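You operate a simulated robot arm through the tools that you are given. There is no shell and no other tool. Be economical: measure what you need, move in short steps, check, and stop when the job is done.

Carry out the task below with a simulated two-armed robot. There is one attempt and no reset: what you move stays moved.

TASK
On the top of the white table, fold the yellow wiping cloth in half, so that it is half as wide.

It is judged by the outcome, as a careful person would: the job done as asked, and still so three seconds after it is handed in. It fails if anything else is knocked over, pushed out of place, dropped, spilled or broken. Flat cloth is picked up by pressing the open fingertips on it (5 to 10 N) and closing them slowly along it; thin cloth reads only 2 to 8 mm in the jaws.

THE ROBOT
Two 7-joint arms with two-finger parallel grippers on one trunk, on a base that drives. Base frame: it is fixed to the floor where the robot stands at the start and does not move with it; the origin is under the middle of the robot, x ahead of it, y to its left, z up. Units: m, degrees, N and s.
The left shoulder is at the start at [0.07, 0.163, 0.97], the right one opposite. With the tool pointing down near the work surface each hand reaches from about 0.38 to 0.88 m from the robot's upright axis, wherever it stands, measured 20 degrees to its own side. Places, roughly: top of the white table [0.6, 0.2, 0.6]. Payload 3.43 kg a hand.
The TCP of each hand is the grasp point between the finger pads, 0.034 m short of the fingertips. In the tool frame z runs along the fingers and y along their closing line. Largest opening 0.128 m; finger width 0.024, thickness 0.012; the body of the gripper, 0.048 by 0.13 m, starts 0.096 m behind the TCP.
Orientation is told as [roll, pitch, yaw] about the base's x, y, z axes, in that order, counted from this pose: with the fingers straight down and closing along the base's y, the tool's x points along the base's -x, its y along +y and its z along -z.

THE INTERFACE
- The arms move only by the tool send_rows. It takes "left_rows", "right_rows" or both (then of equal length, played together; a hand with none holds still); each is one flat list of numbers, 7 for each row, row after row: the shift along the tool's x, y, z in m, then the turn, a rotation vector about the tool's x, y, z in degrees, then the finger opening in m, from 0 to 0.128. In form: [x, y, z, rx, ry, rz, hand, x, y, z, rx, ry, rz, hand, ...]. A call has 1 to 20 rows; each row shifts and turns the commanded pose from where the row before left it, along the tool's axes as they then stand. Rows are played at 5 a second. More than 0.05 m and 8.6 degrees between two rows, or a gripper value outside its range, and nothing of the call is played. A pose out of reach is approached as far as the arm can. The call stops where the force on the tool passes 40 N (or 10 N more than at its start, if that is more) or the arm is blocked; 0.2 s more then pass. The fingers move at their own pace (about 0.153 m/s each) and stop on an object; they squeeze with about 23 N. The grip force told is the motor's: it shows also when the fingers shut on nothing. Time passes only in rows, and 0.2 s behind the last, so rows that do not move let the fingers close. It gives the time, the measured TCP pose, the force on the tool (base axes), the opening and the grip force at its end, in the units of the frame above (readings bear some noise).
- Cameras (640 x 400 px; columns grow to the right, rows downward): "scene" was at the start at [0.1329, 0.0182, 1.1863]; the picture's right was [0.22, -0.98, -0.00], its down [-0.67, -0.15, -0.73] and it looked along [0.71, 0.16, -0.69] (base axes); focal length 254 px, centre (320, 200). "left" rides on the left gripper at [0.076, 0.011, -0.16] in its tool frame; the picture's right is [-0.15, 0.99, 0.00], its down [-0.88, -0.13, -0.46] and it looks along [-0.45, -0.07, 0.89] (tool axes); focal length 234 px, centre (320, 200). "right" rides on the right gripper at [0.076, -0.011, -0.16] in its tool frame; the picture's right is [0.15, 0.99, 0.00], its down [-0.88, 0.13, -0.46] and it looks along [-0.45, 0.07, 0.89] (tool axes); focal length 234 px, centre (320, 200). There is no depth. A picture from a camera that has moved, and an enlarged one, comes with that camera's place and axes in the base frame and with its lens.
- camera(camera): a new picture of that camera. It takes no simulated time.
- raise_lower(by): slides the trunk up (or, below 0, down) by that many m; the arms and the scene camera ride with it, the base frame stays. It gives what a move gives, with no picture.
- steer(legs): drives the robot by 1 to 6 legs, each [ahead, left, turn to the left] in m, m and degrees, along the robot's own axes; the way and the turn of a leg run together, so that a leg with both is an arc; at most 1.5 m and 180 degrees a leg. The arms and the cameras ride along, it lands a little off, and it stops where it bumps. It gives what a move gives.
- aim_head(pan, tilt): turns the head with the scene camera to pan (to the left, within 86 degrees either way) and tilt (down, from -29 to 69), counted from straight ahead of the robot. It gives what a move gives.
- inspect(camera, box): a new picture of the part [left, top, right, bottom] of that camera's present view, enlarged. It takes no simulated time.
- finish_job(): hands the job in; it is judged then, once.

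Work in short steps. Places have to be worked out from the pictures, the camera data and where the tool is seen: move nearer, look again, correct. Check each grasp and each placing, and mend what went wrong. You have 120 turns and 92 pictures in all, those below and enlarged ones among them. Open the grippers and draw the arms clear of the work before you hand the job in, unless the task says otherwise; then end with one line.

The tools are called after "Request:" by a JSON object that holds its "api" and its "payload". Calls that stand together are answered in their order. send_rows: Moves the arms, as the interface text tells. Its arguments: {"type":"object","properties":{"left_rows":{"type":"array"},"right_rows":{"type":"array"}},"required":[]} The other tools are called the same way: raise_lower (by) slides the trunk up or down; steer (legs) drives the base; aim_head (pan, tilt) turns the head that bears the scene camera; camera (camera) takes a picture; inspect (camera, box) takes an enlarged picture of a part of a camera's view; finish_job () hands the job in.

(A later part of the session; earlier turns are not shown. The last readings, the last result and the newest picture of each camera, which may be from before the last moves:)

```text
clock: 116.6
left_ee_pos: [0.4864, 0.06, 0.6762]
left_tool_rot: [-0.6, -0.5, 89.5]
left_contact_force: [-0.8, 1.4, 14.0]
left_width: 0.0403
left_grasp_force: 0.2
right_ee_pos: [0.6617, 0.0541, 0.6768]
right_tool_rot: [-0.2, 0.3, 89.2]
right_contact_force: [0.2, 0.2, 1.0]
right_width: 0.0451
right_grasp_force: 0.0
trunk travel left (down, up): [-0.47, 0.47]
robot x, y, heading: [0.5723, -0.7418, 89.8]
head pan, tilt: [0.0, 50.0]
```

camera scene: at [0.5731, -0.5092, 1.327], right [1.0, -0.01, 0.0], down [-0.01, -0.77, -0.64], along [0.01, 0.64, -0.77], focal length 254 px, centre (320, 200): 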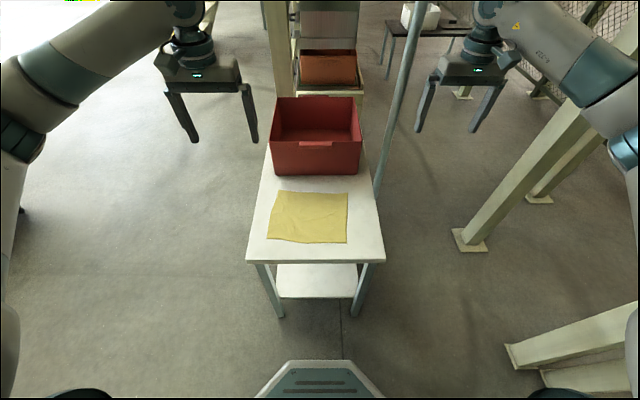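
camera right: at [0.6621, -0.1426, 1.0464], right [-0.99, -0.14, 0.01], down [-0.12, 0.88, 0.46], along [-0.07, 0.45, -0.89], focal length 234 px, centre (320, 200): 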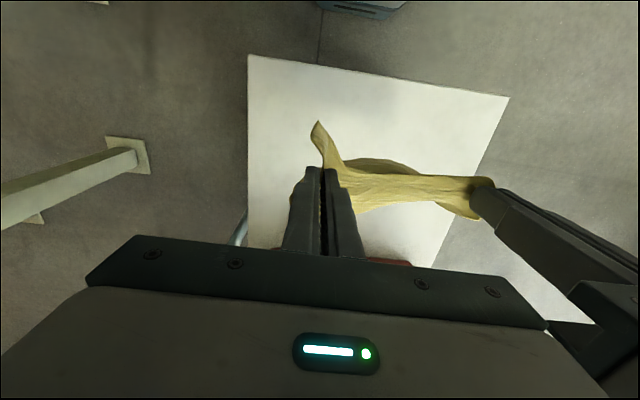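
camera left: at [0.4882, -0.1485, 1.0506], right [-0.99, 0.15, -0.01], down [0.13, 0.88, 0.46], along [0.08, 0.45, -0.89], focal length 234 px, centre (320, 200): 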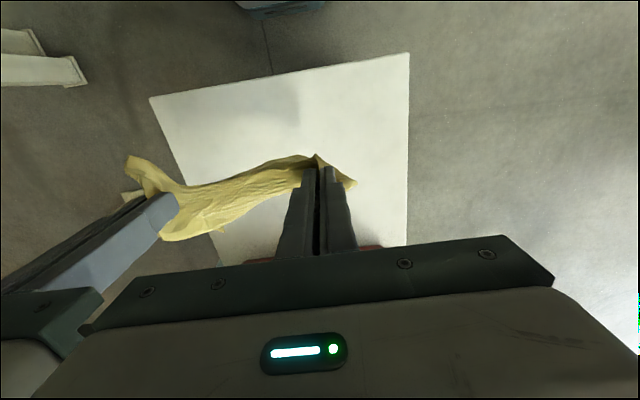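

Left presses 14 N, right just touching. I equalise (~10 N) and close slowly.

Request:
{"api": "send_rows", "payload": {"left_rows": [0, 0, -0.001, 0, 0, 0, 0.04, 0, 0, 0, 0, 0, 0, 0.04, 0, 0, 0, 0, 0, 0, 0.036, 0, 0, 0, 0, 0, 0, 0.032, 0, 0, 0, 0, 0, 0, 0.028, 0, 0, 0, 0, 0, 0, 0.024, 0, 0, 0, 0, 0, 0, 0.02, 0, 0, 0, 0, 0, 0, 0.016, 0, 0, 0, 0, 0, 0, 0.012, 0, 0, 0, 0, 0, 0, 0.008, 0, 0, 0, 0, 0, 0, 0.004, 0, 0, 0, 0, 0, 0, 0, 0, 0, 0, 0, 0, 0, 0], "right_rows": [0, 0, 0.002, 0, 0, 0, 0.045, 0, 0, 0.001, 0, 0, 0, 0.045, 0, 0, 0, 0, 0, 0, 0.041, 0, 0, 0, 0, 0, 0, 0.037, 0, 0, 0, 0, 0, 0, 0.033, 0, 0, 0, 0, 0, 0, 0.029, 0, 0, 0, 0, 0, 0, 0.025, 0, 0, 0, 0, 0, 0, 0.021, 0, 0, 0, 0, 0, 0, 0.016, 0, 0, 0, 0, 0, 0, 0.011, 0, 0, 0, 0, 0, 0, 0.005, 0, 0, 0, 0, 0, 0, 0, 0, 0, 0, 0, 0, 0, 0]}}

Request:
{"api": "inspect", "payload": {"camera": "scene", "box": [255, 90, 385, 180]}}

```text
clock: 119.4
left_ee_pos: [0.4852, 0.0594, 0.6757]
left_tool_rot: [-0.6, -0.5, 89.5]
left_contact_force: [0.6, 0.8, 3.8]
left_width: 0.0
left_grasp_force: 22.7
right_ee_pos: [0.6617, 0.0533, 0.6759]
right_tool_rot: [-0.1, 0.2, 89.3]
right_contact_force: [0.0, 0.1, 15.6]
right_width: 0.0025
right_grasp_force: 23.1
trunk travel left (down, up): [-0.47, 0.47]
robot x, y, heading: [0.5697, -0.7388, 89.7]
head pan, tilt: [0.0, 50.0]
```

```text
4.44 times, centred on (320, 135) of scene
camera zoom: at [0.5721, -0.6128, 1.1973], right [1.0, -0.01, 0.0], down [-0.01, -0.76, -0.64], along [0.01, 0.64, -0.76], focal length 1127 px, centre (320, 489)
```

zoom: 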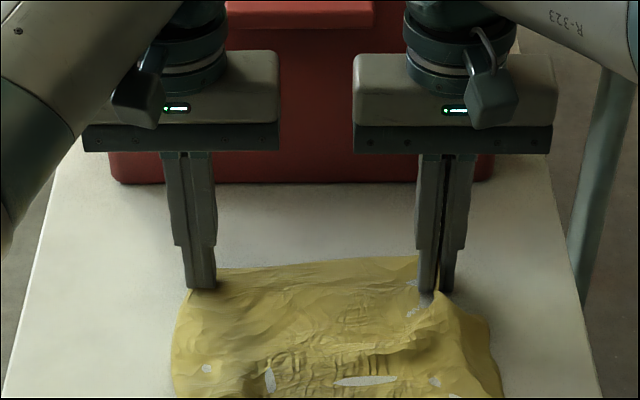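

Right holds (2.5 mm), left slipped. Left retry: shifted outward a bit with 5 cm opening.

Request:
{"api": "send_rows", "payload": {"left_rows": [0, 0, -0.012, 0, 0, 0, 0, -0.004, 0.003, 0, 0, 0, 0, 0.05, 0, 0, 0, 0, 0, 0, 0.05, 0, 0, 0.008, 0, 0, 0, 0.05, 0, 0, 0.003, 0, 0, 0, 0.05, 0, 0, 0.002, 0, 0, 0, 0.05, 0, 0, 0, 0, 0, 0, 0.05]}}

```text
clock: 121.0
left_ee_pos: [0.4822, 0.0628, 0.6749]
left_tool_rot: [-0.5, -0.7, 89.5]
left_contact_force: [-1.1, 0.5, 2.8]
left_width: 0.0499
left_grasp_force: 0.1
right_ee_pos: [0.6622, 0.0528, 0.6746]
right_tool_rot: [-0.2, 0.1, 89.2]
right_contact_force: [-0.6, -0.3, 18.9]
right_width: 0.0023
right_grasp_force: 23.4
trunk travel left (down, up): [-0.47, 0.47]
robot x, y, heading: [0.5671, -0.7358, 89.7]
head pan, tilt: [0.0, 50.0]
```

Request:
{"api": "send_rows", "payload": {"left_rows": [0, 0, 0.002, 0, 0, 0, 0.05, 0, 0, 0, 0, 0, 0, 0.045, 0, 0, 0, 0, 0, 0, 0.041, 0, 0, 0.0005, 0, 0, 0, 0.037, 0, 0, 0, 0, 0, 0, 0.033, 0, 0, 0.0005, 0, 0, 0, 0.029, 0, 0, 0, 0, 0, 0, 0.025, 0, 0, 0.0005, 0, 0, 0, 0.021, 0, 0, 0, 0, 0, 0, 0.017, 0, 0, 0, 0, 0, 0, 0.013, 0, 0, 0, 0, 0, 0, 0.009, 0, 0, 0, 0, 0, 0, 0.005, 0, 0, 0, 0, 0, 0, 0.001, 0, 0, 0, 0, 0, 0, 0, 0, 0, 0, 0, 0, 0, 0]}}

```text
clock: 124.2
left_ee_pos: [0.4865, 0.0637, 0.6742]
left_tool_rot: [-0.7, -1.0, 89.4]
left_contact_force: [17.8, 0.9, 33.7]
left_width: 0.0026
left_grasp_force: 22.7
right_ee_pos: [0.662, 0.0529, 0.6761]
right_tool_rot: [0.0, 0.1, 89.2]
right_contact_force: [-16.3, -0.7, 0.3]
right_width: 0.0026
right_grasp_force: 23.1
trunk travel left (down, up): [-0.47, 0.47]
robot x, y, heading: [0.5702, -0.737, 89.3]
head pan, tilt: [0.0, 50.0]
```

Both hold (2.6 mm each). Now I carry the far edge up and over toward me along an arc, progressively tilting the hands 60° so the edge turns over properly. First part, then check.

Request:
{"api": "send_rows", "payload": {"left_rows": [0.002, -0.004, -0.015, 0, 0, 0, 0, 0.002, 0, -0.015, 0, 0, 0, 0, 0.0194, 0, -0.0247, 0, -7.5, 0, 0, 0.0217, 0, -0.0221, 0, -7.5, 0, 0, 0.026, 0, -0.0159, 0, -7.5, 0, 0, 0.0276, 0, -0.0093, 0, -7.5, 0, 0, 0.0311, 0, -0.0037, 0, -7.5, 0, 0, 0, 0, 0, 0, 0, 0, 0], "right_rows": [0.002, 0, -0.015, 0, 0, 0, 0, 0.002, 0, -0.015, 0, 0, 0, 0, 0.0194, 0, -0.0247, 0, -7.5, 0, 0, 0.0185, 0, -0.0217, 0, -7.5, 0, 0, 0.0229, 0, -0.0151, 0, -7.5, 0, 0, 0.0246, 0, -0.0081, 0, -7.5, 0, 0, 0.0283, 0, -0.0021, 0, -7.5, 0, 0, 0, 0, 0, 0, 0, 0, 0]}}

Request:
{"api": "inspect", "payload": {"camera": "scene", "box": [245, 90, 395, 200]}}

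```text
clock: 126.0
left_ee_pos: [0.4868, -0.0699, 0.7337]
left_tool_rot: [-0.7, -38.0, 89.9]
left_contact_force: [14.4, 2.3, 2.2]
left_width: 0.0022
left_grasp_force: 22.8
right_ee_pos: [0.6614, -0.0657, 0.7419]
right_tool_rot: [-0.1, -37.1, 89.3]
right_contact_force: [-14.4, -2.2, -1.6]
right_width: 0.0025
right_grasp_force: 23.5
trunk travel left (down, up): [-0.47, 0.47]
robot x, y, heading: [0.5674, -0.7366, 89.6]
head pan, tilt: [0.0, 50.0]
```

```text
3.64 times, centred on (320, 145) of scene
camera zoom: at [0.5724, -0.6102, 1.1969], right [1.0, -0.01, 0.0], down [-0.01, -0.77, -0.64], along [0.01, 0.64, -0.77], focal length 922 px, centre (320, 400)
```

zoom: 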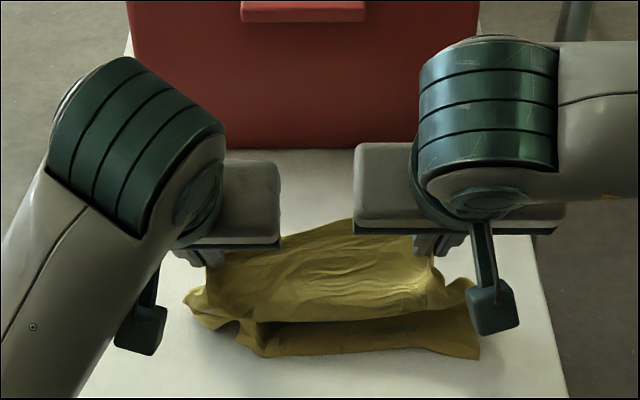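

Working: the edge is turning over toward me and the near layer stays put (near edge y≈-0.10). I complete the arc.

Request:
{"api": "send_rows", "payload": {"left_rows": [0.0285, 0, -0.004, 0, -7.5, 0, 0, 0.0245, 0, -0.003, 0, -7.5, 0, 0, 0.0218, 0, 0.0003, 0, -7.5, 0, 0, 0.0104, 0, 0.0043, 0, 0, 0, 0, 0, 0, 0, 0, 0, 0, 0], "right_rows": [0.027, 0, 0.0019, 0, -7.5, 0, 0, 0.0234, 0, 0.0025, 0, -7.5, 0, 0, 0.0218, 0, 0.0023, 0, -7.5, 0, 0, 0.0114, 0, 0.0043, 0, 0, 0, 0, 0, 0, 0, 0, 0, 0, 0]}}

Request:
{"api": "inspect", "payload": {"camera": "scene", "box": [245, 90, 395, 200]}}

```text
clock: 127.2
left_ee_pos: [0.4872, -0.1305, 0.6786]
left_tool_rot: [-1.4, -60.6, 90.6]
left_contact_force: [9.5, 0.7, 1.7]
left_width: 0.0022
left_grasp_force: 22.6
right_ee_pos: [0.6608, -0.1168, 0.6758]
right_tool_rot: [-0.1, -59.7, 89.5]
right_contact_force: [-9.5, -1.8, 0.3]
right_width: 0.0025
right_grasp_force: 22.4
trunk travel left (down, up): [-0.47, 0.47]
robot x, y, heading: [0.5721, -0.7421, 89.3]
head pan, tilt: [0.0, 50.0]
```

```text
3.64 times, centred on (320, 145) of scene
camera zoom: at [0.5714, -0.6112, 1.1971], right [1.0, -0.01, 0.0], down [-0.01, -0.77, -0.64], along [0.01, 0.64, -0.77], focal length 922 px, centre (320, 400)
```

zoom: 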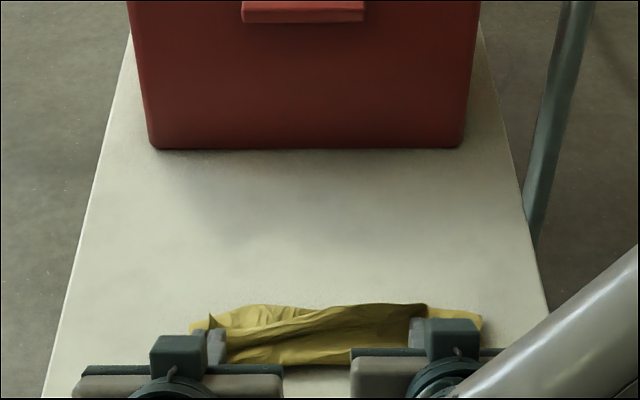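

Fold line now is around y≈-0.04; the edge is turned over. I release gently and retreat backwards along the fingers.

Request:
{"api": "send_rows", "payload": {"left_rows": [0, 0, 0, 0, 0, 0, 0.006, 0, 0, 0, 0, 0, 0, 0.012, 0, 0, 0, 0, 0, 0, 0.016, 0, 0, -0.015, 0, 0, 0, 0.016, 0, 0, -0.03, 0, 0, 0, 0.016, 0, 0, -0.04, 0, 0, 0, 0.016, -0.02, 0, -0.03, 0, 7, 0, 0.016, -0.03, 0.01, 0, 0, 7, 0, 0.016], "right_rows": [0, 0, 0, 0, 0, 0, 0.006, 0, 0, 0, 0, 0, 0, 0.012, 0, 0, 0, 0, 0, 0, 0.016, 0, 0, -0.015, 0, 0, 0, 0.016, 0, 0, -0.03, 0, 0, 0, 0.016, 0, 0, -0.04, 0, 0, 0, 0.016, -0.02, 0, -0.03, 0, 7, 0, 0.016, -0.03, -0.01, 0, 0, 7, 0, 0.016]}}

Request:
{"api": "inspect", "payload": {"camera": "scene", "box": [260, 140, 380, 220]}}

```text
clock: 129.2
left_ee_pos: [0.3913, -0.1951, 0.7533]
left_tool_rot: [16.7, -45.3, 81.9]
left_contact_force: [-0.2, -1.6, 0.5]
left_width: 0.0161
left_grasp_force: 0.0
right_ee_pos: [0.6692, -0.1852, 0.7754]
right_tool_rot: [-0.3, -45.6, 89.5]
right_contact_force: [0.2, -0.1, -0.3]
right_width: 0.0163
right_grasp_force: 0.2
trunk travel left (down, up): [-0.47, 0.47]
robot x, y, heading: [0.5701, -0.735, 89.3]
head pan, tilt: [0.0, 50.0]
stopped in row 8 (left hand): the arm was blocked; the commanded pose is now the measured one
```

```text
5.00 times, centred on (320, 180) of scene
camera zoom: at [0.5718, -0.6109, 1.197], right [1.0, -0.01, 0.0], down [-0.01, -0.77, -0.64], along [0.0, 0.64, -0.77], focal length 1268 px, centre (320, 300)
```

zoom: 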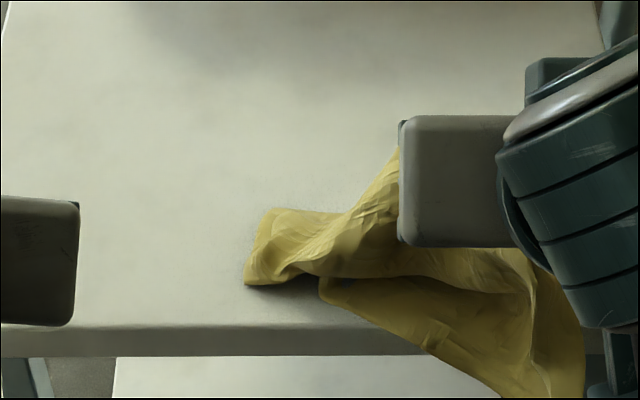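

The retreat disturbed the cloth: the left arm got blocked and the cloth seems caught on the right fingers. I look through the right and left cameras.

Request:
{"api": "camera", "payload": {"camera": "right"}}

Request:
{"api": "camera", "payload": {"camera": "scene"}}

```text
14 pictures are left
camera right: at [0.6772, -0.3521, 0.832], right [-0.99, -0.09, -0.11], down [-0.13, 0.29, 0.95], along [-0.05, 0.95, -0.3], focal length 234 px, centre (320, 200)
```

right: 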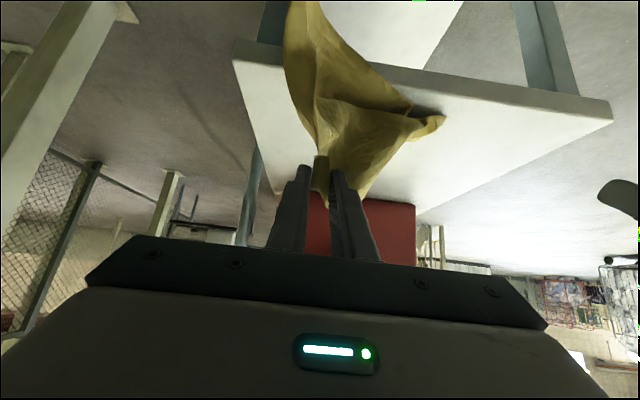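

```text
13 pictures are left
camera scene: at [0.5718, -0.6109, 1.197], right [1.0, -0.01, 0.0], down [-0.01, -0.77, -0.64], along [0.0, 0.64, -0.77], focal length 254 px, centre (320, 200)
```

scene: 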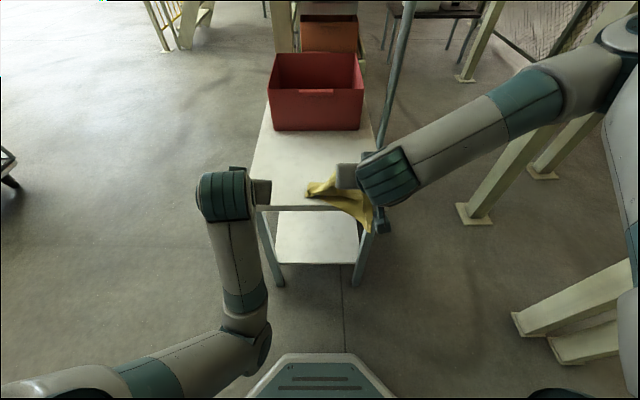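

A thick pleat stayed jammed between the right fingers and pulled the cloth back partly over the table edge. I re-close the right grip and carry that corner (far-right) back to where it belongs, about (0.70, 0.06), laying the right side out along the table.

Request:
{"api": "send_rows", "payload": {"right_rows": [0, 0, 0, 0, 0, 0, 0, 0, 0, 0, 0, 0, 0, 0, -0.0247, -0.0043, 0.0247, 0, 7.6, 0, 0, -0.0276, -0.0043, 0.0216, 0, 7.6, 0, 0, -0.0302, -0.0043, 0.0177, 0, 7.6, 0, 0, -0.0284, -0.0043, 0.0228, 0, 7.6, 0, 0, -0.0286, -0.0043, 0.0285, 0, 7.6, 0, 0, -0.032, -0.0043, 0.0244, 0, 7.6, 0, 0, -0.035, -0.0043, 0.02, 0, 0, 0, 0, 0, 0, 0, 0, 0, 0, 0]}}

Request:
{"api": "inspect", "payload": {"camera": "scene", "box": [240, 110, 400, 220]}}

```text
clock: 131.4
left_ee_pos: [0.3918, -0.1952, 0.7532]
left_tool_rot: [16.6, -45.3, 81.7]
left_contact_force: [-0.1, 0.8, -0.3]
left_width: 0.016
left_grasp_force: 0.1
right_ee_pos: [0.7031, 0.0583, 0.707]
right_tool_rot: [-0.2, 0.1, 89.3]
right_contact_force: [-0.3, -0.6, 0.0]
right_width: 0.0024
right_grasp_force: 22.9
trunk travel left (down, up): [-0.47, 0.47]
robot x, y, heading: [0.5703, -0.7398, 89.7]
head pan, tilt: [0.0, 50.0]
```

```text
3.64 times, centred on (320, 165) of scene
camera zoom: at [0.5725, -0.6109, 1.197], right [1.0, -0.01, 0.0], down [-0.01, -0.77, -0.64], along [0.0, 0.64, -0.77], focal length 922 px, centre (320, 327)
```

zoom: 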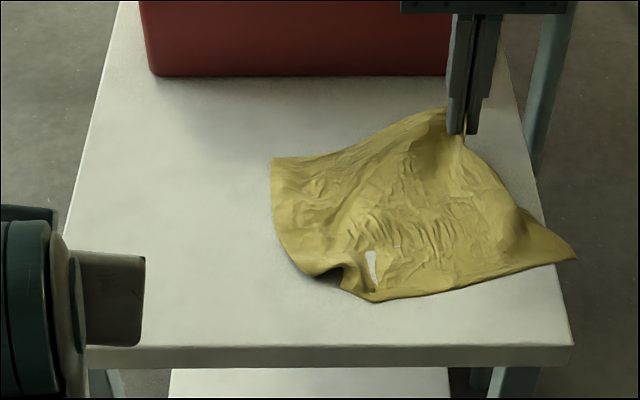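

The cloth spread out beautifully, with the right hand holding the far-right corner. Next: left hand back to vertical, clear of the cloth.

Request:
{"api": "send_rows", "payload": {"left_rows": [-0.01, 0, -0.01, 8.3, 0, 0, 0.04, -0.01, 0, -0.01, 8.3, 0, 0, 0.04, -0.01, 0, -0.01, 0, 7.55, 0, 0.04, -0.008, 0, -0.012, 0, 7.55, 0, 0.04, 0, 0, -0.01, 0, 7.55, 0, 0.04, 0, 0, -0.01, 0, 7.55, 0, 0.04, 0, 0, 0, 0, 7.55, 0, 0.04, 0, 0, 0, 0, 7.55, 0, 0.04, 0, 0, 0, 0, 0, -7.8, 0.04, 0, 0, 0, 0, 0, 0, 0.04]}}

```text
clock: 131.9
left_ee_pos: [0.3165, -0.1915, 0.7647]
left_tool_rot: [20.8, -43.4, 75.9]
left_contact_force: [-0.6, -0.4, -2.1]
left_width: 0.0402
left_grasp_force: 0.0
left hand out of reach, approached as far as the arm can: row 2
right_ee_pos: [0.7012, 0.0595, 0.7072]
right_tool_rot: [-0.1, 0.1, 89.4]
right_contact_force: [-0.2, -0.5, 0.1]
right_width: 0.0024
right_grasp_force: 22.8
trunk travel left (down, up): [-0.47, 0.47]
robot x, y, heading: [0.5664, -0.732, 89.4]
head pan, tilt: [0.0, 50.0]
stopped in row 2 (left hand): the arm was blocked; the commanded pose is now the measured one
```

The left arm is near a joint limit there; I move it forward and up while untilting.

Request:
{"api": "send_rows", "payload": {"left_rows": [-0.025, 0, 0.018, 0, 4, 0, 0.04, -0.028, 0, 0.014, 0, 6, 0, 0.04, -0.03, 0, 0.01, 0, 7, 0, 0.04, -0.03, 0, 0.005, 0, 7, 0, 0.04, 0, 0, 0, 0, 7, 0, 0.04, 0, 0, 0, 0, 0, 0, 0.04]}}

```text
clock: 133.3
left_ee_pos: [0.2943, -0.0508, 0.7826]
left_tool_rot: [16.6, -13.9, 87.5]
left_contact_force: [0.0, 0.0, 0.4]
left_width: 0.04
left_grasp_force: 0.2
left hand out of reach, approached as far as the arm can: row 4, 5
right_ee_pos: [0.7011, 0.0586, 0.707]
right_tool_rot: [-0.1, 0.0, 89.3]
right_contact_force: [-0.6, 0.4, -0.8]
right_width: 0.0025
right_grasp_force: 23.3
trunk travel left (down, up): [-0.47, 0.47]
robot x, y, heading: [0.5679, -0.7397, 89.4]
head pan, tilt: [0.0, 50.0]
```

Freed. I level the hand fully and move it inward.

Request:
{"api": "send_rows", "payload": {"left_rows": [0, -0.02, 0, 8, 0, 0, 0.04, 0, -0.02, 0, 8.4, 0, 0, 0.04, 0, -0.02, 0, 0, 7, 0, 0.04, 0, -0.02, 0, 0, 7, 0, 0.04, 0, 0, 0, 0, 0, 0, 0.04]}}

```text
clock: 134.5
left_ee_pos: [0.3651, 0.0037, 0.7456]
left_tool_rot: [-1.0, 0.2, 86.3]
left_contact_force: [-0.3, 0.2, 0.1]
left_width: 0.0401
left_grasp_force: 0.1
left hand out of reach, approached as far as the arm can: row 1, 2, 3, 4
right_ee_pos: [0.7012, 0.0587, 0.7063]
right_tool_rot: [-0.1, -0.1, 89.4]
right_contact_force: [-0.2, 0.7, 1.0]
right_width: 0.0024
right_grasp_force: 22.7
trunk travel left (down, up): [-0.47, 0.47]
robot x, y, heading: [0.5697, -0.7389, 89.8]
head pan, tilt: [0.0, 50.0]
```

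Upright again. I move it above the far-left corner (≈(0.53,0.05)) and verify with a picture.

Request:
{"api": "send_rows", "payload": {"left_rows": [-0.0105, -0.0354, 0.009, 0, 0, -0.7, 0.05, -0.0105, -0.0354, 0.009, 0, 0, -0.7, 0.05, -0.0105, -0.0354, 0.009, 0, 0, -0.7, 0.05, -0.0105, -0.0354, 0.009, 0, 0, -0.7, 0.05, -0.0105, -0.0354, 0.009, 0, 0, -0.4, 0.05, 0, 0, 0, 0, 0, 0, 0.05]}}

Request:
{"api": "inspect", "payload": {"camera": "scene", "box": [255, 100, 385, 200]}}

```text
clock: 135.9
left_ee_pos: [0.5427, 0.0496, 0.7046]
left_tool_rot: [-1.1, 0.2, 89.6]
left_contact_force: [-0.3, 0.6, -0.1]
left_width: 0.0502
left_grasp_force: 0.0
right_ee_pos: [0.7017, 0.0595, 0.7073]
right_tool_rot: [-0.1, 0.0, 89.4]
right_contact_force: [-0.6, -1.1, -0.1]
right_width: 0.0022
right_grasp_force: 22.7
trunk travel left (down, up): [-0.47, 0.47]
robot x, y, heading: [0.5686, -0.7389, 89.6]
head pan, tilt: [0.0, 50.0]
```

```text
4.00 times, centred on (320, 150) of scene
camera zoom: at [0.5718, -0.6105, 1.1969], right [1.0, -0.01, 0.0], down [0.0, -0.77, -0.64], along [0.0, 0.64, -0.77], focal length 1014 px, centre (320, 400)
```

zoom: 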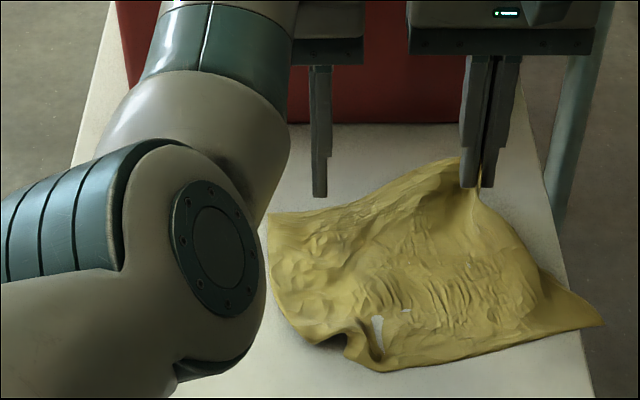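

Left will land well; I shift 9 mm toward me and descend to contact.

Request:
{"api": "send_rows", "payload": {"left_rows": [0.009, 0, 0.012, 0, 0, 0, 0.05, 0, 0, 0.012, 0, 0, 0, 0.05, 0, 0, 0.003, 0, 0, 0, 0.05, 0, 0, 0.003, 0, 0, 0, 0.05, 0, 0, 0, 0, 0, 0, 0.05]}}

```text
clock: 137.1
left_ee_pos: [0.5446, 0.0404, 0.6752]
left_tool_rot: [-1.1, 0.0, 89.5]
left_contact_force: [-0.4, 2.0, 6.8]
left_width: 0.0501
left_grasp_force: 0.5
right_ee_pos: [0.7021, 0.0587, 0.7068]
right_tool_rot: [-0.1, 0.0, 89.4]
right_contact_force: [0.5, 0.9, 0.1]
right_width: 0.0024
right_grasp_force: 23.2
trunk travel left (down, up): [-0.47, 0.47]
robot x, y, heading: [0.5695, -0.7365, 89.8]
head pan, tilt: [0.0, 50.0]
```

Contact 7 N; I add a little pressure and close slowly.

Request:
{"api": "send_rows", "payload": {"left_rows": [0, 0, 0.0015, 0, 0, 0, 0.05, 0, 0, 0, 0, 0, 0, 0.045, 0, 0, 0, 0, 0, 0, 0.041, 0, 0, 0.0005, 0, 0, 0, 0.037, 0, 0, 0, 0, 0, 0, 0.033, 0, 0, 0.0005, 0, 0, 0, 0.029, 0, 0, 0, 0, 0, 0, 0.025, 0, 0, 0.0005, 0, 0, 0, 0.021, 0, 0, 0, 0, 0, 0, 0.017, 0, 0, 0, 0, 0, 0, 0.013, 0, 0, 0, 0, 0, 0, 0.009, 0, 0, 0, 0, 0, 0, 0.005, 0, 0, 0, 0, 0, 0, 0.001, 0, 0, 0, 0, 0, 0, 0, 0, 0, 0, 0, 0, 0, 0]}}

```text
clock: 140.3
left_ee_pos: [0.5452, 0.0364, 0.675]
left_tool_rot: [-1.2, -0.1, 89.5]
left_contact_force: [8.2, 0.4, 33.7]
left_width: 0.0063
left_grasp_force: 22.7
right_ee_pos: [0.7021, 0.0562, 0.7098]
right_tool_rot: [-0.2, -0.2, 89.4]
right_contact_force: [-8.0, -1.0, -2.1]
right_width: 0.0024
right_grasp_force: 22.7
trunk travel left (down, up): [-0.47, 0.47]
robot x, y, heading: [0.5693, -0.7365, 89.7]
head pan, tilt: [0.0, 50.0]
```

Left holds (6 mm). Now the hanging fold: I lift the far edge with both hands so the cloth hangs open, shifting slightly left to stay over the table, then check.

Request:
{"api": "send_rows", "payload": {"left_rows": [0, 0, -0.02, 0, 0, 0, 0, 0, 0, -0.014, 0, 0, 0, 0, -0.0025, 0.005, -0.027, 0, 0, 0, 0, -0.0025, 0.005, -0.027, 0, 0, 0, 0, -0.0025, 0.005, -0.027, 0, 0, 0, 0, -0.0025, 0.005, -0.027, 0, 0, 0, 0, -0.0025, 0.005, -0.027, 0, 0, 0, 0, -0.0025, 0.005, -0.027, 0, 0, 0, 0, -0.0025, 0.005, -0.027, 0, 0, 0, 0, -0.0025, 0.005, -0.027, 0, 0, 0, 0, 0, 0, 0, 0, 0, 0, 0], "right_rows": [0, 0.002, 0, 0, 0, 0, 0, 0, 0, 0, 0, 0, 0, 0, 0, 0.005, -0.027, 0, 0, 0, 0, 0, 0.005, -0.027, 0, 0, 0, 0, 0, 0.005, -0.027, 0, 0, 0, 0, 0, 0.005, -0.027, 0, 0, 0, 0, 0, 0.005, -0.027, 0, 0, 0, 0, 0, 0.005, -0.027, 0, 0, 0, 0, 0, 0.005, -0.027, 0, 0, 0, 0, 0, 0.005, -0.027, 0, 0, 0, 0, 0, 0, 0, 0, 0, 0, 0]}}

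Request:
{"api": "inspect", "payload": {"camera": "scene", "box": [240, 60, 400, 190]}}

```text
clock: 142.7
left_ee_pos: [0.4991, 0.0599, 0.9169]
left_tool_rot: [-1.0, 0.4, 89.6]
left_contact_force: [3.6, 0.3, -0.6]
left_width: 0.002
left_grasp_force: 23.4
right_ee_pos: [0.6609, 0.0603, 0.9222]
right_tool_rot: [-0.1, 0.1, 89.4]
right_contact_force: [-3.3, 0.4, 0.5]
right_width: 0.0021
right_grasp_force: 23.2
trunk travel left (down, up): [-0.47, 0.47]
robot x, y, heading: [0.5725, -0.7391, 89.6]
head pan, tilt: [0.0, 50.0]
```

```text
3.08 times, centred on (320, 125) of scene
camera zoom: at [0.5729, -0.6095, 1.1968], right [1.0, -0.01, 0.0], down [-0.01, -0.77, -0.64], along [0.0, 0.64, -0.77], focal length 780 px, centre (320, 431)
```

zoom: 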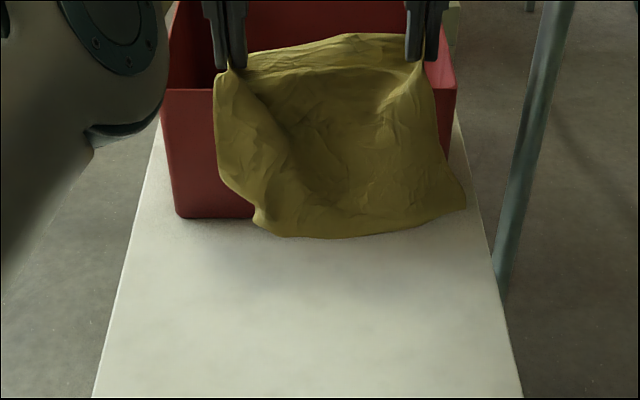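

Perfect: it hangs as an open sheet with only a small fold at one lower corner. I lower it to touch the table and lay the lower half down toward me.

Request:
{"api": "send_rows", "payload": {"left_rows": [0, 0, 0.03, 0, 0, 0, 0, 0, 0, 0.03, 0, 0, 0, 0, 0, 0, 0, 0, 0, 0, 0, 0.015, 0, 0.025, 0, 0, 0, 0, 0.02, 0, 0.02, 0, 0, 0, 0, 0.025, 0, 0.02, 0, 0, 0, 0, 0.02, 0, 0.015, 0, 0, 0, 0, 0.01, 0, 0.005, 0, 0, 0, 0, 0, 0, 0, 0, 0, 0, 0], "right_rows": [0, 0, 0.03, 0, 0, 0, 0, 0, 0, 0.03, 0, 0, 0, 0, 0, 0, 0, 0, 0, 0, 0, 0.015, 0, 0.025, 0, 0, 0, 0, 0.02, 0, 0.02, 0, 0, 0, 0, 0.025, 0, 0.02, 0, 0, 0, 0, 0.02, 0, 0.015, 0, 0, 0, 0, 0.01, 0, 0.005, 0, 0, 0, 0, 0, 0, 0, 0, 0, 0, 0]}}

Request:
{"api": "inspect", "payload": {"camera": "scene", "box": [240, 80, 400, 210]}}

```text
clock: 144.7
left_ee_pos: [0.5021, 0.0319, 0.7598]
left_tool_rot: [-1.1, 0.3, 89.5]
left_contact_force: [8.9, -4.3, 0.9]
left_width: 0.0027
left_grasp_force: 22.7
left hand out of reach, approached as far as the arm can: row 5, 6, 7, 8
right_ee_pos: [0.6599, -0.0307, 0.7759]
right_tool_rot: [-0.1, -0.1, 89.3]
right_contact_force: [-8.7, 3.5, -1.9]
right_width: 0.0031
right_grasp_force: 23.4
trunk travel left (down, up): [-0.47, 0.47]
robot x, y, heading: [0.5679, -0.738, 89.3]
head pan, tilt: [0.0, 50.0]
```

```text
3.08 times, centred on (320, 145) of scene
camera zoom: at [0.5719, -0.6104, 1.1969], right [1.0, -0.01, 0.0], down [-0.01, -0.77, -0.64], along [0.0, 0.64, -0.77], focal length 780 px, centre (320, 369)
```

zoom: 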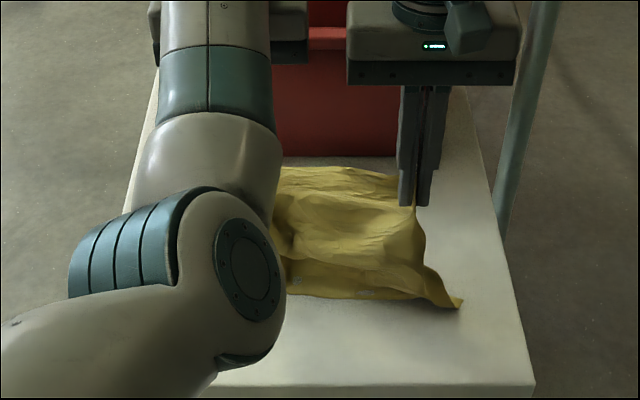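

The left arm's posture limits it near y=0.03, so the bottom buckled the wrong way. Since hands ride along with the base and trunk, I'll do the moves by trunk and base instead: first realign the right hand and raise the trunk so the cloth hangs again, and drive 4 cm forward.

Request:
{"api": "send_rows", "payload": {"right_rows": [-0.021, 0, 0.004, 0, 0, 0, 0, -0.021, 0, 0.004, 0, 0, 0, 0, -0.021, 0, 0.004, 0, 0, 0, 0, 0, 0, 0, 0, 0, 0, 0]}}

Request:
{"api": "raise_lower", "payload": {"by": 0.16}}

Request:
{"api": "steer", "payload": {"legs": [[0.04, 0, 0]]}}

Request:
{"api": "inspect", "payload": {"camera": "scene", "box": [240, 80, 400, 210]}}

```text
clock: 145.7
left_ee_pos: [0.5019, 0.0339, 0.7591]
left_tool_rot: [-1.0, 0.1, 89.6]
left_contact_force: [0.0, 0.3, -0.1]
left_width: 0.0021
left_grasp_force: 23.2
right_ee_pos: [0.6589, 0.0317, 0.7651]
right_tool_rot: [-0.2, 0.0, 89.4]
right_contact_force: [-0.4, 0.2, -0.1]
right_width: 0.0023
right_grasp_force: 23.2
trunk travel left (down, up): [-0.47, 0.47]
robot x, y, heading: [0.5695, -0.7357, 89.7]
head pan, tilt: [0.0, 50.0]
```

```text
clock: 147.6
left_ee_pos: [0.502, 0.0338, 0.9192]
left_tool_rot: [-1.0, 0.3, 89.6]
left_contact_force: [0.5, -0.4, 0.4]
left_width: 0.0021
left_grasp_force: 23.0
right_ee_pos: [0.6587, 0.0326, 0.9248]
right_tool_rot: [-0.1, 0.1, 89.5]
right_contact_force: [-0.9, -1.3, -0.2]
right_width: 0.0022
right_grasp_force: 23.2
trunk travel left (down, up): [-0.63, 0.31]
robot x, y, heading: [0.57, -0.7374, 89.4]
head pan, tilt: [0.0, 50.0]
```

```text
clock: 148.4
left_ee_pos: [0.5004, 0.0713, 0.9219]
left_tool_rot: [-1.1, 0.1, 89.5]
left_contact_force: [0.2, -0.6, -0.2]
left_width: 0.0021
left_grasp_force: 22.8
right_ee_pos: [0.6589, 0.0707, 0.9268]
right_tool_rot: [-0.1, 0.1, 89.4]
right_contact_force: [-0.5, 0.5, 0.3]
right_width: 0.0023
right_grasp_force: 23.1
trunk travel left (down, up): [-0.63, 0.31]
robot x, y, heading: [0.5697, -0.701, 89.7]
head pan, tilt: [0.0, 50.0]
```

```text
3.08 times, centred on (320, 145) of scene
camera zoom: at [0.5721, -0.5722, 1.3572], right [1.0, -0.01, 0.0], down [0.0, -0.77, -0.64], along [0.0, 0.64, -0.77], focal length 780 px, centre (320, 369)
```

zoom: 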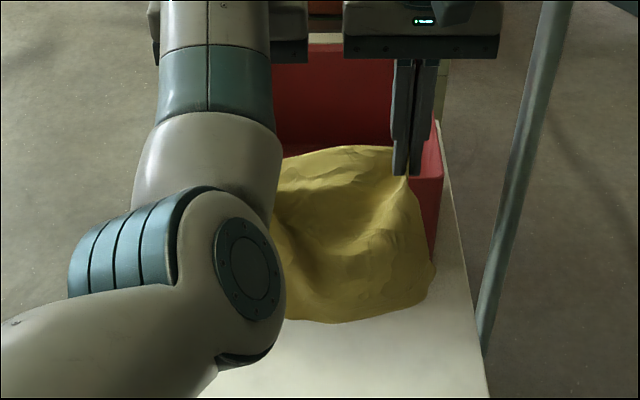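

It hangs well again at y≈0.07. I lower until it touches and alternately back up and lower to lay the bottom half toward me.

Request:
{"api": "raise_lower", "payload": {"by": -0.055}}

Request:
{"api": "steer", "payload": {"legs": [[-0.025, 0, 0]]}}

Request:
{"api": "raise_lower", "payload": {"by": -0.03}}

Request:
{"api": "steer", "payload": {"legs": [[-0.03, 0, 0]]}}

Request:
{"api": "raise_lower", "payload": {"by": -0.025}}

Request:
{"api": "inspect", "payload": {"camera": "scene", "box": [240, 80, 400, 210]}}

```text
clock: 149.4
left_ee_pos: [0.5002, 0.0715, 0.8646]
left_tool_rot: [-1.0, 0.2, 89.6]
left_contact_force: [-0.1, -0.6, -0.1]
left_width: 0.002
left_grasp_force: 23.0
right_ee_pos: [0.6579, 0.0714, 0.8709]
right_tool_rot: [-0.1, 0.0, 89.5]
right_contact_force: [0.3, -1.0, 0.7]
right_width: 0.0022
right_grasp_force: 22.8
trunk travel left (down, up): [-0.575, 0.365]
robot x, y, heading: [0.571, -0.7002, 89.8]
head pan, tilt: [0.0, 50.0]
```

```text
clock: 150.2
left_ee_pos: [0.5011, 0.0484, 0.8628]
left_tool_rot: [-1.0, 0.3, 89.6]
left_contact_force: [0.1, 0.3, -0.4]
left_width: 0.0024
left_grasp_force: 22.6
right_ee_pos: [0.6586, 0.0479, 0.8701]
right_tool_rot: [-0.1, 0.1, 89.4]
right_contact_force: [-0.8, 0.0, -1.1]
right_width: 0.002
right_grasp_force: 23.3
trunk travel left (down, up): [-0.575, 0.365]
robot x, y, heading: [0.5701, -0.7227, 89.5]
head pan, tilt: [0.0, 50.0]
```

```text
clock: 151.0
left_ee_pos: [0.5011, 0.0459, 0.8341]
left_tool_rot: [-0.9, 0.3, 89.6]
left_contact_force: [0.2, 0.4, 0.5]
left_width: 0.0023
left_grasp_force: 23.2
right_ee_pos: [0.6581, 0.0461, 0.8414]
right_tool_rot: [-0.1, 0.0, 89.3]
right_contact_force: [0.0, 0.1, -0.6]
right_width: 0.0024
right_grasp_force: 23.4
trunk travel left (down, up): [-0.545, 0.395]
robot x, y, heading: [0.5711, -0.7237, 89.9]
head pan, tilt: [0.0, 50.0]
```

```text
clock: 151.8
left_ee_pos: [0.5004, 0.0193, 0.8351]
left_tool_rot: [-1.0, 0.3, 89.6]
left_contact_force: [0.0, 0.2, 0.0]
left_width: 0.0021
left_grasp_force: 22.9
right_ee_pos: [0.6581, 0.0196, 0.8394]
right_tool_rot: [-0.1, 0.1, 89.4]
right_contact_force: [0.4, -0.5, -0.2]
right_width: 0.0024
right_grasp_force: 23.2
trunk travel left (down, up): [-0.545, 0.395]
robot x, y, heading: [0.5652, -0.7534, 89.5]
head pan, tilt: [0.0, 50.0]
```

```text
clock: 152.5
left_ee_pos: [0.5002, 0.0185, 0.8099]
left_tool_rot: [-0.9, 0.1, 89.6]
left_contact_force: [-0.3, 0.5, 0.2]
left_width: 0.0021
left_grasp_force: 22.9
right_ee_pos: [0.6581, 0.0175, 0.816]
right_tool_rot: [-0.1, 0.0, 89.4]
right_contact_force: [1.0, -0.5, -0.2]
right_width: 0.0023
right_grasp_force: 22.7
trunk travel left (down, up): [-0.52, 0.42]
robot x, y, heading: [0.5693, -0.7538, 89.9]
head pan, tilt: [0.0, 50.0]
```

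```text
3.08 times, centred on (320, 145) of scene
camera zoom: at [0.5718, -0.6251, 1.2471], right [1.0, -0.01, 0.0], down [0.0, -0.77, -0.64], along [0.0, 0.64, -0.77], focal length 780 px, centre (320, 369)
```

zoom: 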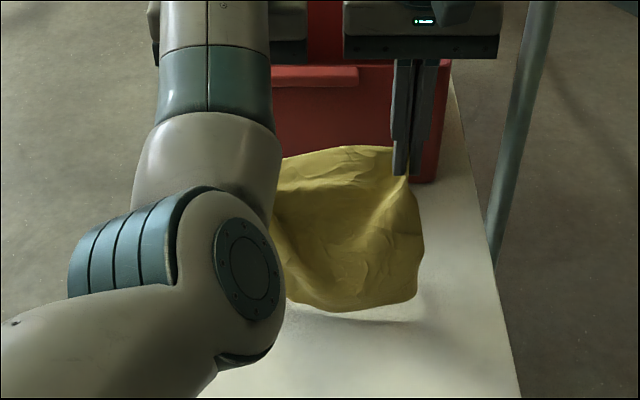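

The bottom has laid with its edge behind (about y≈0.045) and the fold front at about y≈-0.035. I continue: a bit more back and down, then forward and down to bring the held edge over the bottom edge.

Request:
{"api": "steer", "payload": {"legs": [[-0.02, 0, 0]]}}

Request:
{"api": "raise_lower", "payload": {"by": -0.03}}

Request:
{"api": "steer", "payload": {"legs": [[0.018, 0, 0]]}}

Request:
{"api": "raise_lower", "payload": {"by": -0.03}}

Request:
{"api": "steer", "payload": {"legs": [[0.018, 0, 0]]}}

Request:
{"api": "raise_lower", "payload": {"by": -0.03}}

Request:
{"api": "inspect", "payload": {"camera": "scene", "box": [240, 80, 400, 210]}}

Request:
{"api": "camera", "payload": {"camera": "right"}}

```text
clock: 153.3
left_ee_pos: [0.4996, -0.0009, 0.8088]
left_tool_rot: [-1.1, 0.2, 89.6]
left_contact_force: [-0.4, 0.1, 0.4]
left_width: 0.0023
left_grasp_force: 23.5
right_ee_pos: [0.6587, -0.001, 0.8145]
right_tool_rot: [-0.1, 0.1, 89.4]
right_contact_force: [-0.4, -0.5, 1.4]
right_width: 0.0023
right_grasp_force: 23.3
trunk travel left (down, up): [-0.52, 0.42]
robot x, y, heading: [0.5701, -0.7731, 89.7]
head pan, tilt: [0.0, 50.0]
```

```text
clock: 154.1
left_ee_pos: [0.4994, -0.0008, 0.7788]
left_tool_rot: [-1.0, 0.3, 89.5]
left_contact_force: [0.2, -0.2, 0.9]
left_width: 0.0022
left_grasp_force: 22.7
right_ee_pos: [0.6567, -0.0024, 0.7849]
right_tool_rot: [-0.1, 0.0, 89.4]
right_contact_force: [-0.6, 0.2, 0.8]
right_width: 0.002
right_grasp_force: 22.9
trunk travel left (down, up): [-0.49, 0.45]
robot x, y, heading: [0.5682, -0.7701, 89.6]
head pan, tilt: [0.0, 50.0]
```

```text
clock: 154.8
left_ee_pos: [0.4994, 0.0159, 0.7796]
left_tool_rot: [-1.0, 0.3, 89.6]
left_contact_force: [0.0, 0.3, -0.8]
left_width: 0.0023
left_grasp_force: 22.8
right_ee_pos: [0.6582, 0.0163, 0.7846]
right_tool_rot: [-0.1, 0.1, 89.3]
right_contact_force: [-0.1, 0.0, -1.0]
right_width: 0.0021
right_grasp_force: 23.2
trunk travel left (down, up): [-0.49, 0.45]
robot x, y, heading: [0.5687, -0.7515, 89.8]
head pan, tilt: [0.0, 50.0]
```

```text
clock: 155.6
left_ee_pos: [0.501, 0.0167, 0.7504]
left_tool_rot: [-1.0, 0.2, 89.5]
left_contact_force: [0.4, -0.1, 0.8]
left_width: 0.0022
left_grasp_force: 22.9
right_ee_pos: [0.6574, 0.0153, 0.7547]
right_tool_rot: [-0.1, 0.0, 89.4]
right_contact_force: [-0.1, -0.5, 0.1]
right_width: 0.0021
right_grasp_force: 23.3
trunk travel left (down, up): [-0.46, 0.48]
robot x, y, heading: [0.5673, -0.7536, 89.4]
head pan, tilt: [0.0, 50.0]
```

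```text
clock: 156.4
left_ee_pos: [0.5007, 0.035, 0.7492]
left_tool_rot: [-1.0, 0.4, 89.5]
left_contact_force: [-0.3, 0.3, 0.3]
left_width: 0.0021
left_grasp_force: 22.5
right_ee_pos: [0.6571, 0.035, 0.7543]
right_tool_rot: [-0.1, 0.1, 89.4]
right_contact_force: [0.0, 0.2, -0.2]
right_width: 0.0021
right_grasp_force: 23.2
trunk travel left (down, up): [-0.46, 0.48]
robot x, y, heading: [0.5728, -0.7402, 89.7]
head pan, tilt: [0.0, 50.0]
```

```text
clock: 157.1
left_ee_pos: [0.5002, 0.0345, 0.7195]
left_tool_rot: [-1.1, 0.2, 89.6]
left_contact_force: [0.6, -0.2, -0.1]
left_width: 0.0019
left_grasp_force: 22.4
right_ee_pos: [0.657, 0.0341, 0.7255]
right_tool_rot: [-0.1, 0.1, 89.5]
right_contact_force: [-0.2, 0.2, 0.0]
right_width: 0.0024
right_grasp_force: 23.4
trunk travel left (down, up): [-0.43, 0.51]
robot x, y, heading: [0.5682, -0.7334, 89.5]
head pan, tilt: [0.0, 50.0]
```

```text
3.08 times, centred on (320, 145) of scene
camera zoom: at [0.5719, -0.609, 1.1571], right [1.0, -0.01, 0.0], down [0.0, -0.77, -0.64], along [0.0, 0.64, -0.77], focal length 780 px, centre (320, 369)
```

zoom: 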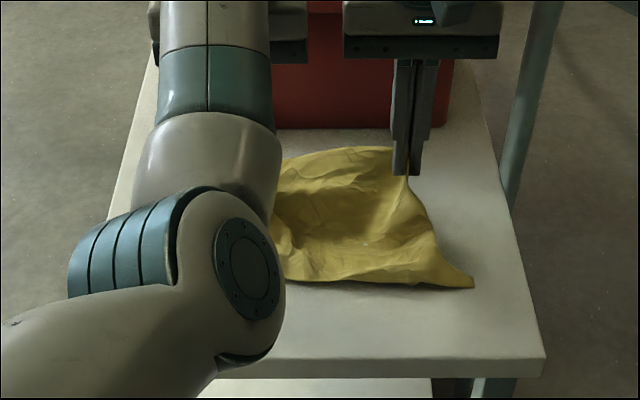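

```text
5 pictures are left
camera right: at [0.6675, -0.0415, 0.8839], right [-0.99, -0.14, 0.0], down [-0.12, 0.88, 0.46], along [-0.06, 0.45, -0.89], focal length 234 px, centre (320, 200)
```

right: 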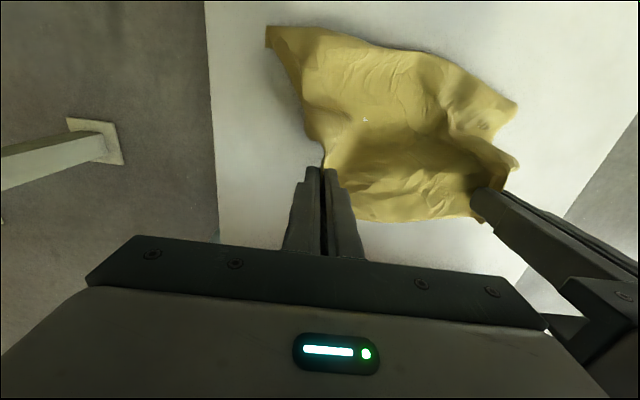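

The bottom edge actually ended toward me (near edge y≈-0.055), so the cloth is basically open, held at y≈0.034. I'll straighten it by going forward, then fold the held edge toward me with base and trunk moves, and afterwards sweep any turned-back hem outward.

Request:
{"api": "steer", "payload": {"legs": [[0.05, 0, 0]]}}

Request:
{"api": "raise_lower", "payload": {"by": 0.045}}

Request:
{"api": "steer", "payload": {"legs": [[-0.04, 0, 0]]}}

Request:
{"api": "steer", "payload": {"legs": [[-0.035, 0, 0]]}}

Request:
{"api": "raise_lower", "payload": {"by": -0.03}}

Request:
{"api": "steer", "payload": {"legs": [[-0.035, 0, 0]]}}

Request:
{"api": "raise_lower", "payload": {"by": -0.045}}

```text
clock: 158.0
left_ee_pos: [0.5015, 0.0861, 0.7177]
left_tool_rot: [-1.0, 0.3, 89.6]
left_contact_force: [0.0, -0.1, -1.1]
left_width: 0.0022
left_grasp_force: 22.9
right_ee_pos: [0.6595, 0.0859, 0.7233]
right_tool_rot: [-0.2, 0.2, 89.3]
right_contact_force: [-0.6, 0.4, -0.5]
right_width: 0.0023
right_grasp_force: 23.1
trunk travel left (down, up): [-0.43, 0.51]
robot x, y, heading: [0.5678, -0.6884, 89.9]
head pan, tilt: [0.0, 50.0]
```

```text
clock: 158.9
left_ee_pos: [0.4998, 0.0853, 0.7634]
left_tool_rot: [-1.0, 0.3, 89.6]
left_contact_force: [0.3, -0.4, -1.0]
left_width: 0.0024
left_grasp_force: 22.8
right_ee_pos: [0.6575, 0.0846, 0.7697]
right_tool_rot: [0.0, 0.1, 89.4]
right_contact_force: [0.3, 1.1, 0.3]
right_width: 0.0021
right_grasp_force: 23.3
trunk travel left (down, up): [-0.475, 0.465]
robot x, y, heading: [0.5704, -0.6847, 89.7]
head pan, tilt: [0.0, 50.0]
```

```text
clock: 159.8
left_ee_pos: [0.5011, 0.0438, 0.7653]
left_tool_rot: [-1.1, 0.2, 89.7]
left_contact_force: [0.3, -0.3, 0.6]
left_width: 0.0022
left_grasp_force: 23.3
right_ee_pos: [0.6585, 0.0444, 0.7713]
right_tool_rot: [-0.1, 0.0, 89.4]
right_contact_force: [-0.9, -0.4, 0.6]
right_width: 0.0023
right_grasp_force: 23.0
trunk travel left (down, up): [-0.475, 0.465]
robot x, y, heading: [0.5703, -0.7242, 89.6]
head pan, tilt: [0.0, 50.0]
```

```text
clock: 160.6
left_ee_pos: [0.5005, 0.0108, 0.7653]
left_tool_rot: [-1.1, 0.2, 89.6]
left_contact_force: [0.1, 0.8, 0.6]
left_width: 0.0021
left_grasp_force: 22.9
right_ee_pos: [0.6572, 0.0117, 0.7715]
right_tool_rot: [-0.1, 0.1, 89.4]
right_contact_force: [0.5, 0.0, 1.4]
right_width: 0.0023
right_grasp_force: 22.6
trunk travel left (down, up): [-0.475, 0.465]
robot x, y, heading: [0.5678, -0.7583, 89.8]
head pan, tilt: [0.0, 50.0]
```

```text
clock: 161.4
left_ee_pos: [0.5015, 0.011, 0.7347]
left_tool_rot: [-1.1, 0.4, 89.6]
left_contact_force: [0.5, 0.1, 0.0]
left_width: 0.002
left_grasp_force: 23.4
right_ee_pos: [0.6572, 0.0107, 0.7405]
right_tool_rot: [-0.2, 0.0, 89.4]
right_contact_force: [0.0, -0.1, -0.2]
right_width: 0.0022
right_grasp_force: 23.0
trunk travel left (down, up): [-0.445, 0.495]
robot x, y, heading: [0.5722, -0.7574, 90.0]
head pan, tilt: [0.0, 50.0]
```

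```text
clock: 162.2
left_ee_pos: [0.4993, -0.0241, 0.7354]
left_tool_rot: [-1.1, 0.2, 89.6]
left_contact_force: [0.5, 0.2, 0.1]
left_width: 0.002
left_grasp_force: 23.2
right_ee_pos: [0.6574, -0.0259, 0.7417]
right_tool_rot: [-0.2, -0.1, 89.4]
right_contact_force: [0.3, -0.2, 0.2]
right_width: 0.0022
right_grasp_force: 22.9
trunk travel left (down, up): [-0.445, 0.495]
robot x, y, heading: [0.5695, -0.7966, 89.6]
head pan, tilt: [0.0, 50.0]
```

```text
clock: 163.1
left_ee_pos: [0.5002, -0.0243, 0.6906]
left_tool_rot: [-1.2, 0.2, 89.6]
left_contact_force: [0.5, 0.1, -0.1]
left_width: 0.0022
left_grasp_force: 23.3
right_ee_pos: [0.6589, -0.0232, 0.695]
right_tool_rot: [-0.1, 0.0, 89.4]
right_contact_force: [-0.4, -0.5, 0.6]
right_width: 0.0021
right_grasp_force: 22.5
trunk travel left (down, up): [-0.4, 0.54]
robot x, y, heading: [0.5668, -0.7985, 89.6]
head pan, tilt: [0.0, 50.0]
```

At y≈-0.024, tips ~1.5 cm above the table. I check with the right camera before releasing.

Request:
{"api": "camera", "payload": {"camera": "right"}}

```text
4 pictures are left
camera right: at [0.6672, -0.0992, 0.8541], right [-0.99, -0.14, 0.0], down [-0.12, 0.88, 0.46], along [-0.06, 0.45, -0.89], focal length 234 px, centre (320, 200)
```

right: 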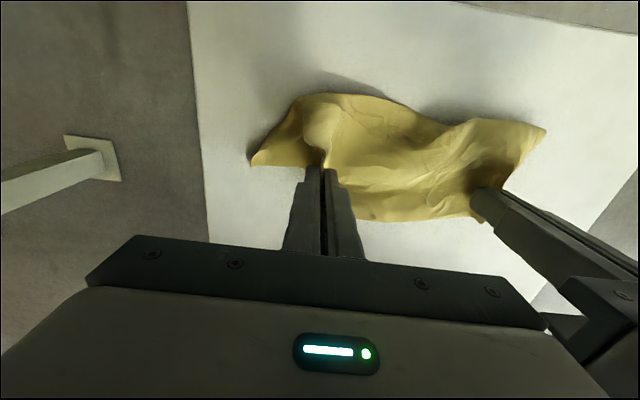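

The fold front is now toward me (y≈-0.09) with the right part of the bottom edge already tucked beneath the hands, the left part not yet. I continue in this natural direction: up, further back over the left bottom corner, then down.

Request:
{"api": "raise_lower", "payload": {"by": 0.035}}

Request:
{"api": "steer", "payload": {"legs": [[-0.08, 0, 0]]}}

Request:
{"api": "raise_lower", "payload": {"by": -0.035}}

Request:
{"api": "send_rows", "payload": {"right_rows": [-0.015, 0, -0.01, 0, 0, 0, 0, -0.02, 0, 0, 0, 0, 0, 0, -0.02, 0, 0.005, 0, 0, 0, 0, -0.005, 0, 0.005, 0, 0, 0, 0]}}

Request:
{"api": "camera", "payload": {"camera": "right"}}

```text
clock: 163.9
left_ee_pos: [0.5003, -0.0227, 0.7234]
left_tool_rot: [-1.1, 0.3, 89.6]
left_contact_force: [0.5, 0.0, -0.2]
left_width: 0.0021
left_grasp_force: 23.0
right_ee_pos: [0.6587, -0.0226, 0.7294]
right_tool_rot: [0.0, 0.0, 89.5]
right_contact_force: [-1.1, 0.6, 0.2]
right_width: 0.0023
right_grasp_force: 23.2
trunk travel left (down, up): [-0.435, 0.505]
robot x, y, heading: [0.568, -0.7938, 89.7]
head pan, tilt: [0.0, 50.0]
```

```text
clock: 165.0
left_ee_pos: [0.4986, -0.1033, 0.7255]
left_tool_rot: [-1.1, 0.2, 89.5]
left_contact_force: [-0.7, -0.3, 0.0]
left_width: 0.002
left_grasp_force: 23.1
right_ee_pos: [0.6571, -0.104, 0.7302]
right_tool_rot: [-0.1, -0.1, 89.4]
right_contact_force: [-0.3, 0.1, 0.1]
right_width: 0.0021
right_grasp_force: 23.0
trunk travel left (down, up): [-0.435, 0.505]
robot x, y, heading: [0.5669, -0.8744, 89.6]
head pan, tilt: [0.0, 50.0]
```

```text
clock: 165.8
left_ee_pos: [0.4997, -0.1029, 0.6896]
left_tool_rot: [-1.1, 0.2, 89.5]
left_contact_force: [-0.6, -0.2, 1.5]
left_width: 0.0024
left_grasp_force: 22.6
right_ee_pos: [0.6555, -0.1044, 0.696]
right_tool_rot: [-0.1, 0.0, 89.4]
right_contact_force: [-0.8, 0.2, 0.9]
right_width: 0.0023
right_grasp_force: 23.2
trunk travel left (down, up): [-0.4, 0.54]
robot x, y, heading: [0.5662, -0.8747, 89.6]
head pan, tilt: [0.0, 50.0]
```

```text
clock: 166.8
left_ee_pos: [0.4996, -0.1021, 0.6897]
left_tool_rot: [-0.9, 0.4, 89.5]
left_contact_force: [7.9, 3.5, 0.7]
left_width: 0.0021
left_grasp_force: 22.4
right_ee_pos: [0.6577, -0.0522, 0.6946]
right_tool_rot: [-0.1, 0.0, 89.4]
right_contact_force: [-8.1, -2.3, 0.3]
right_width: 0.0032
right_grasp_force: 22.9
right hand out of reach, approached as far as the arm can: row 3, 4
trunk travel left (down, up): [-0.4, 0.54]
robot x, y, heading: [0.5644, -0.8735, 89.7]
head pan, tilt: [0.0, 50.0]
```

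```text
3 pictures are left
camera right: at [0.6686, -0.1278, 0.853], right [-0.99, -0.14, 0.0], down [-0.12, 0.88, 0.46], along [-0.06, 0.45, -0.89], focal length 234 px, centre (320, 200)
```

right: 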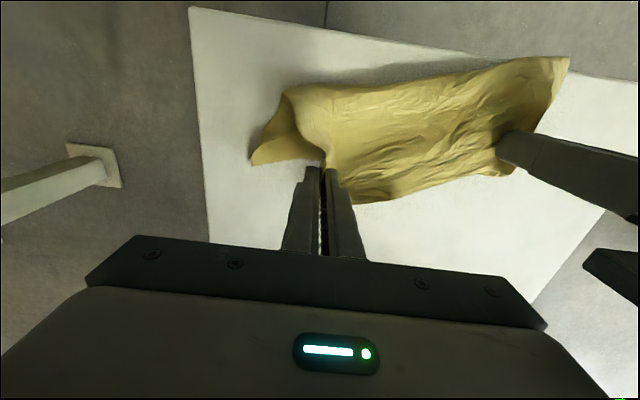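

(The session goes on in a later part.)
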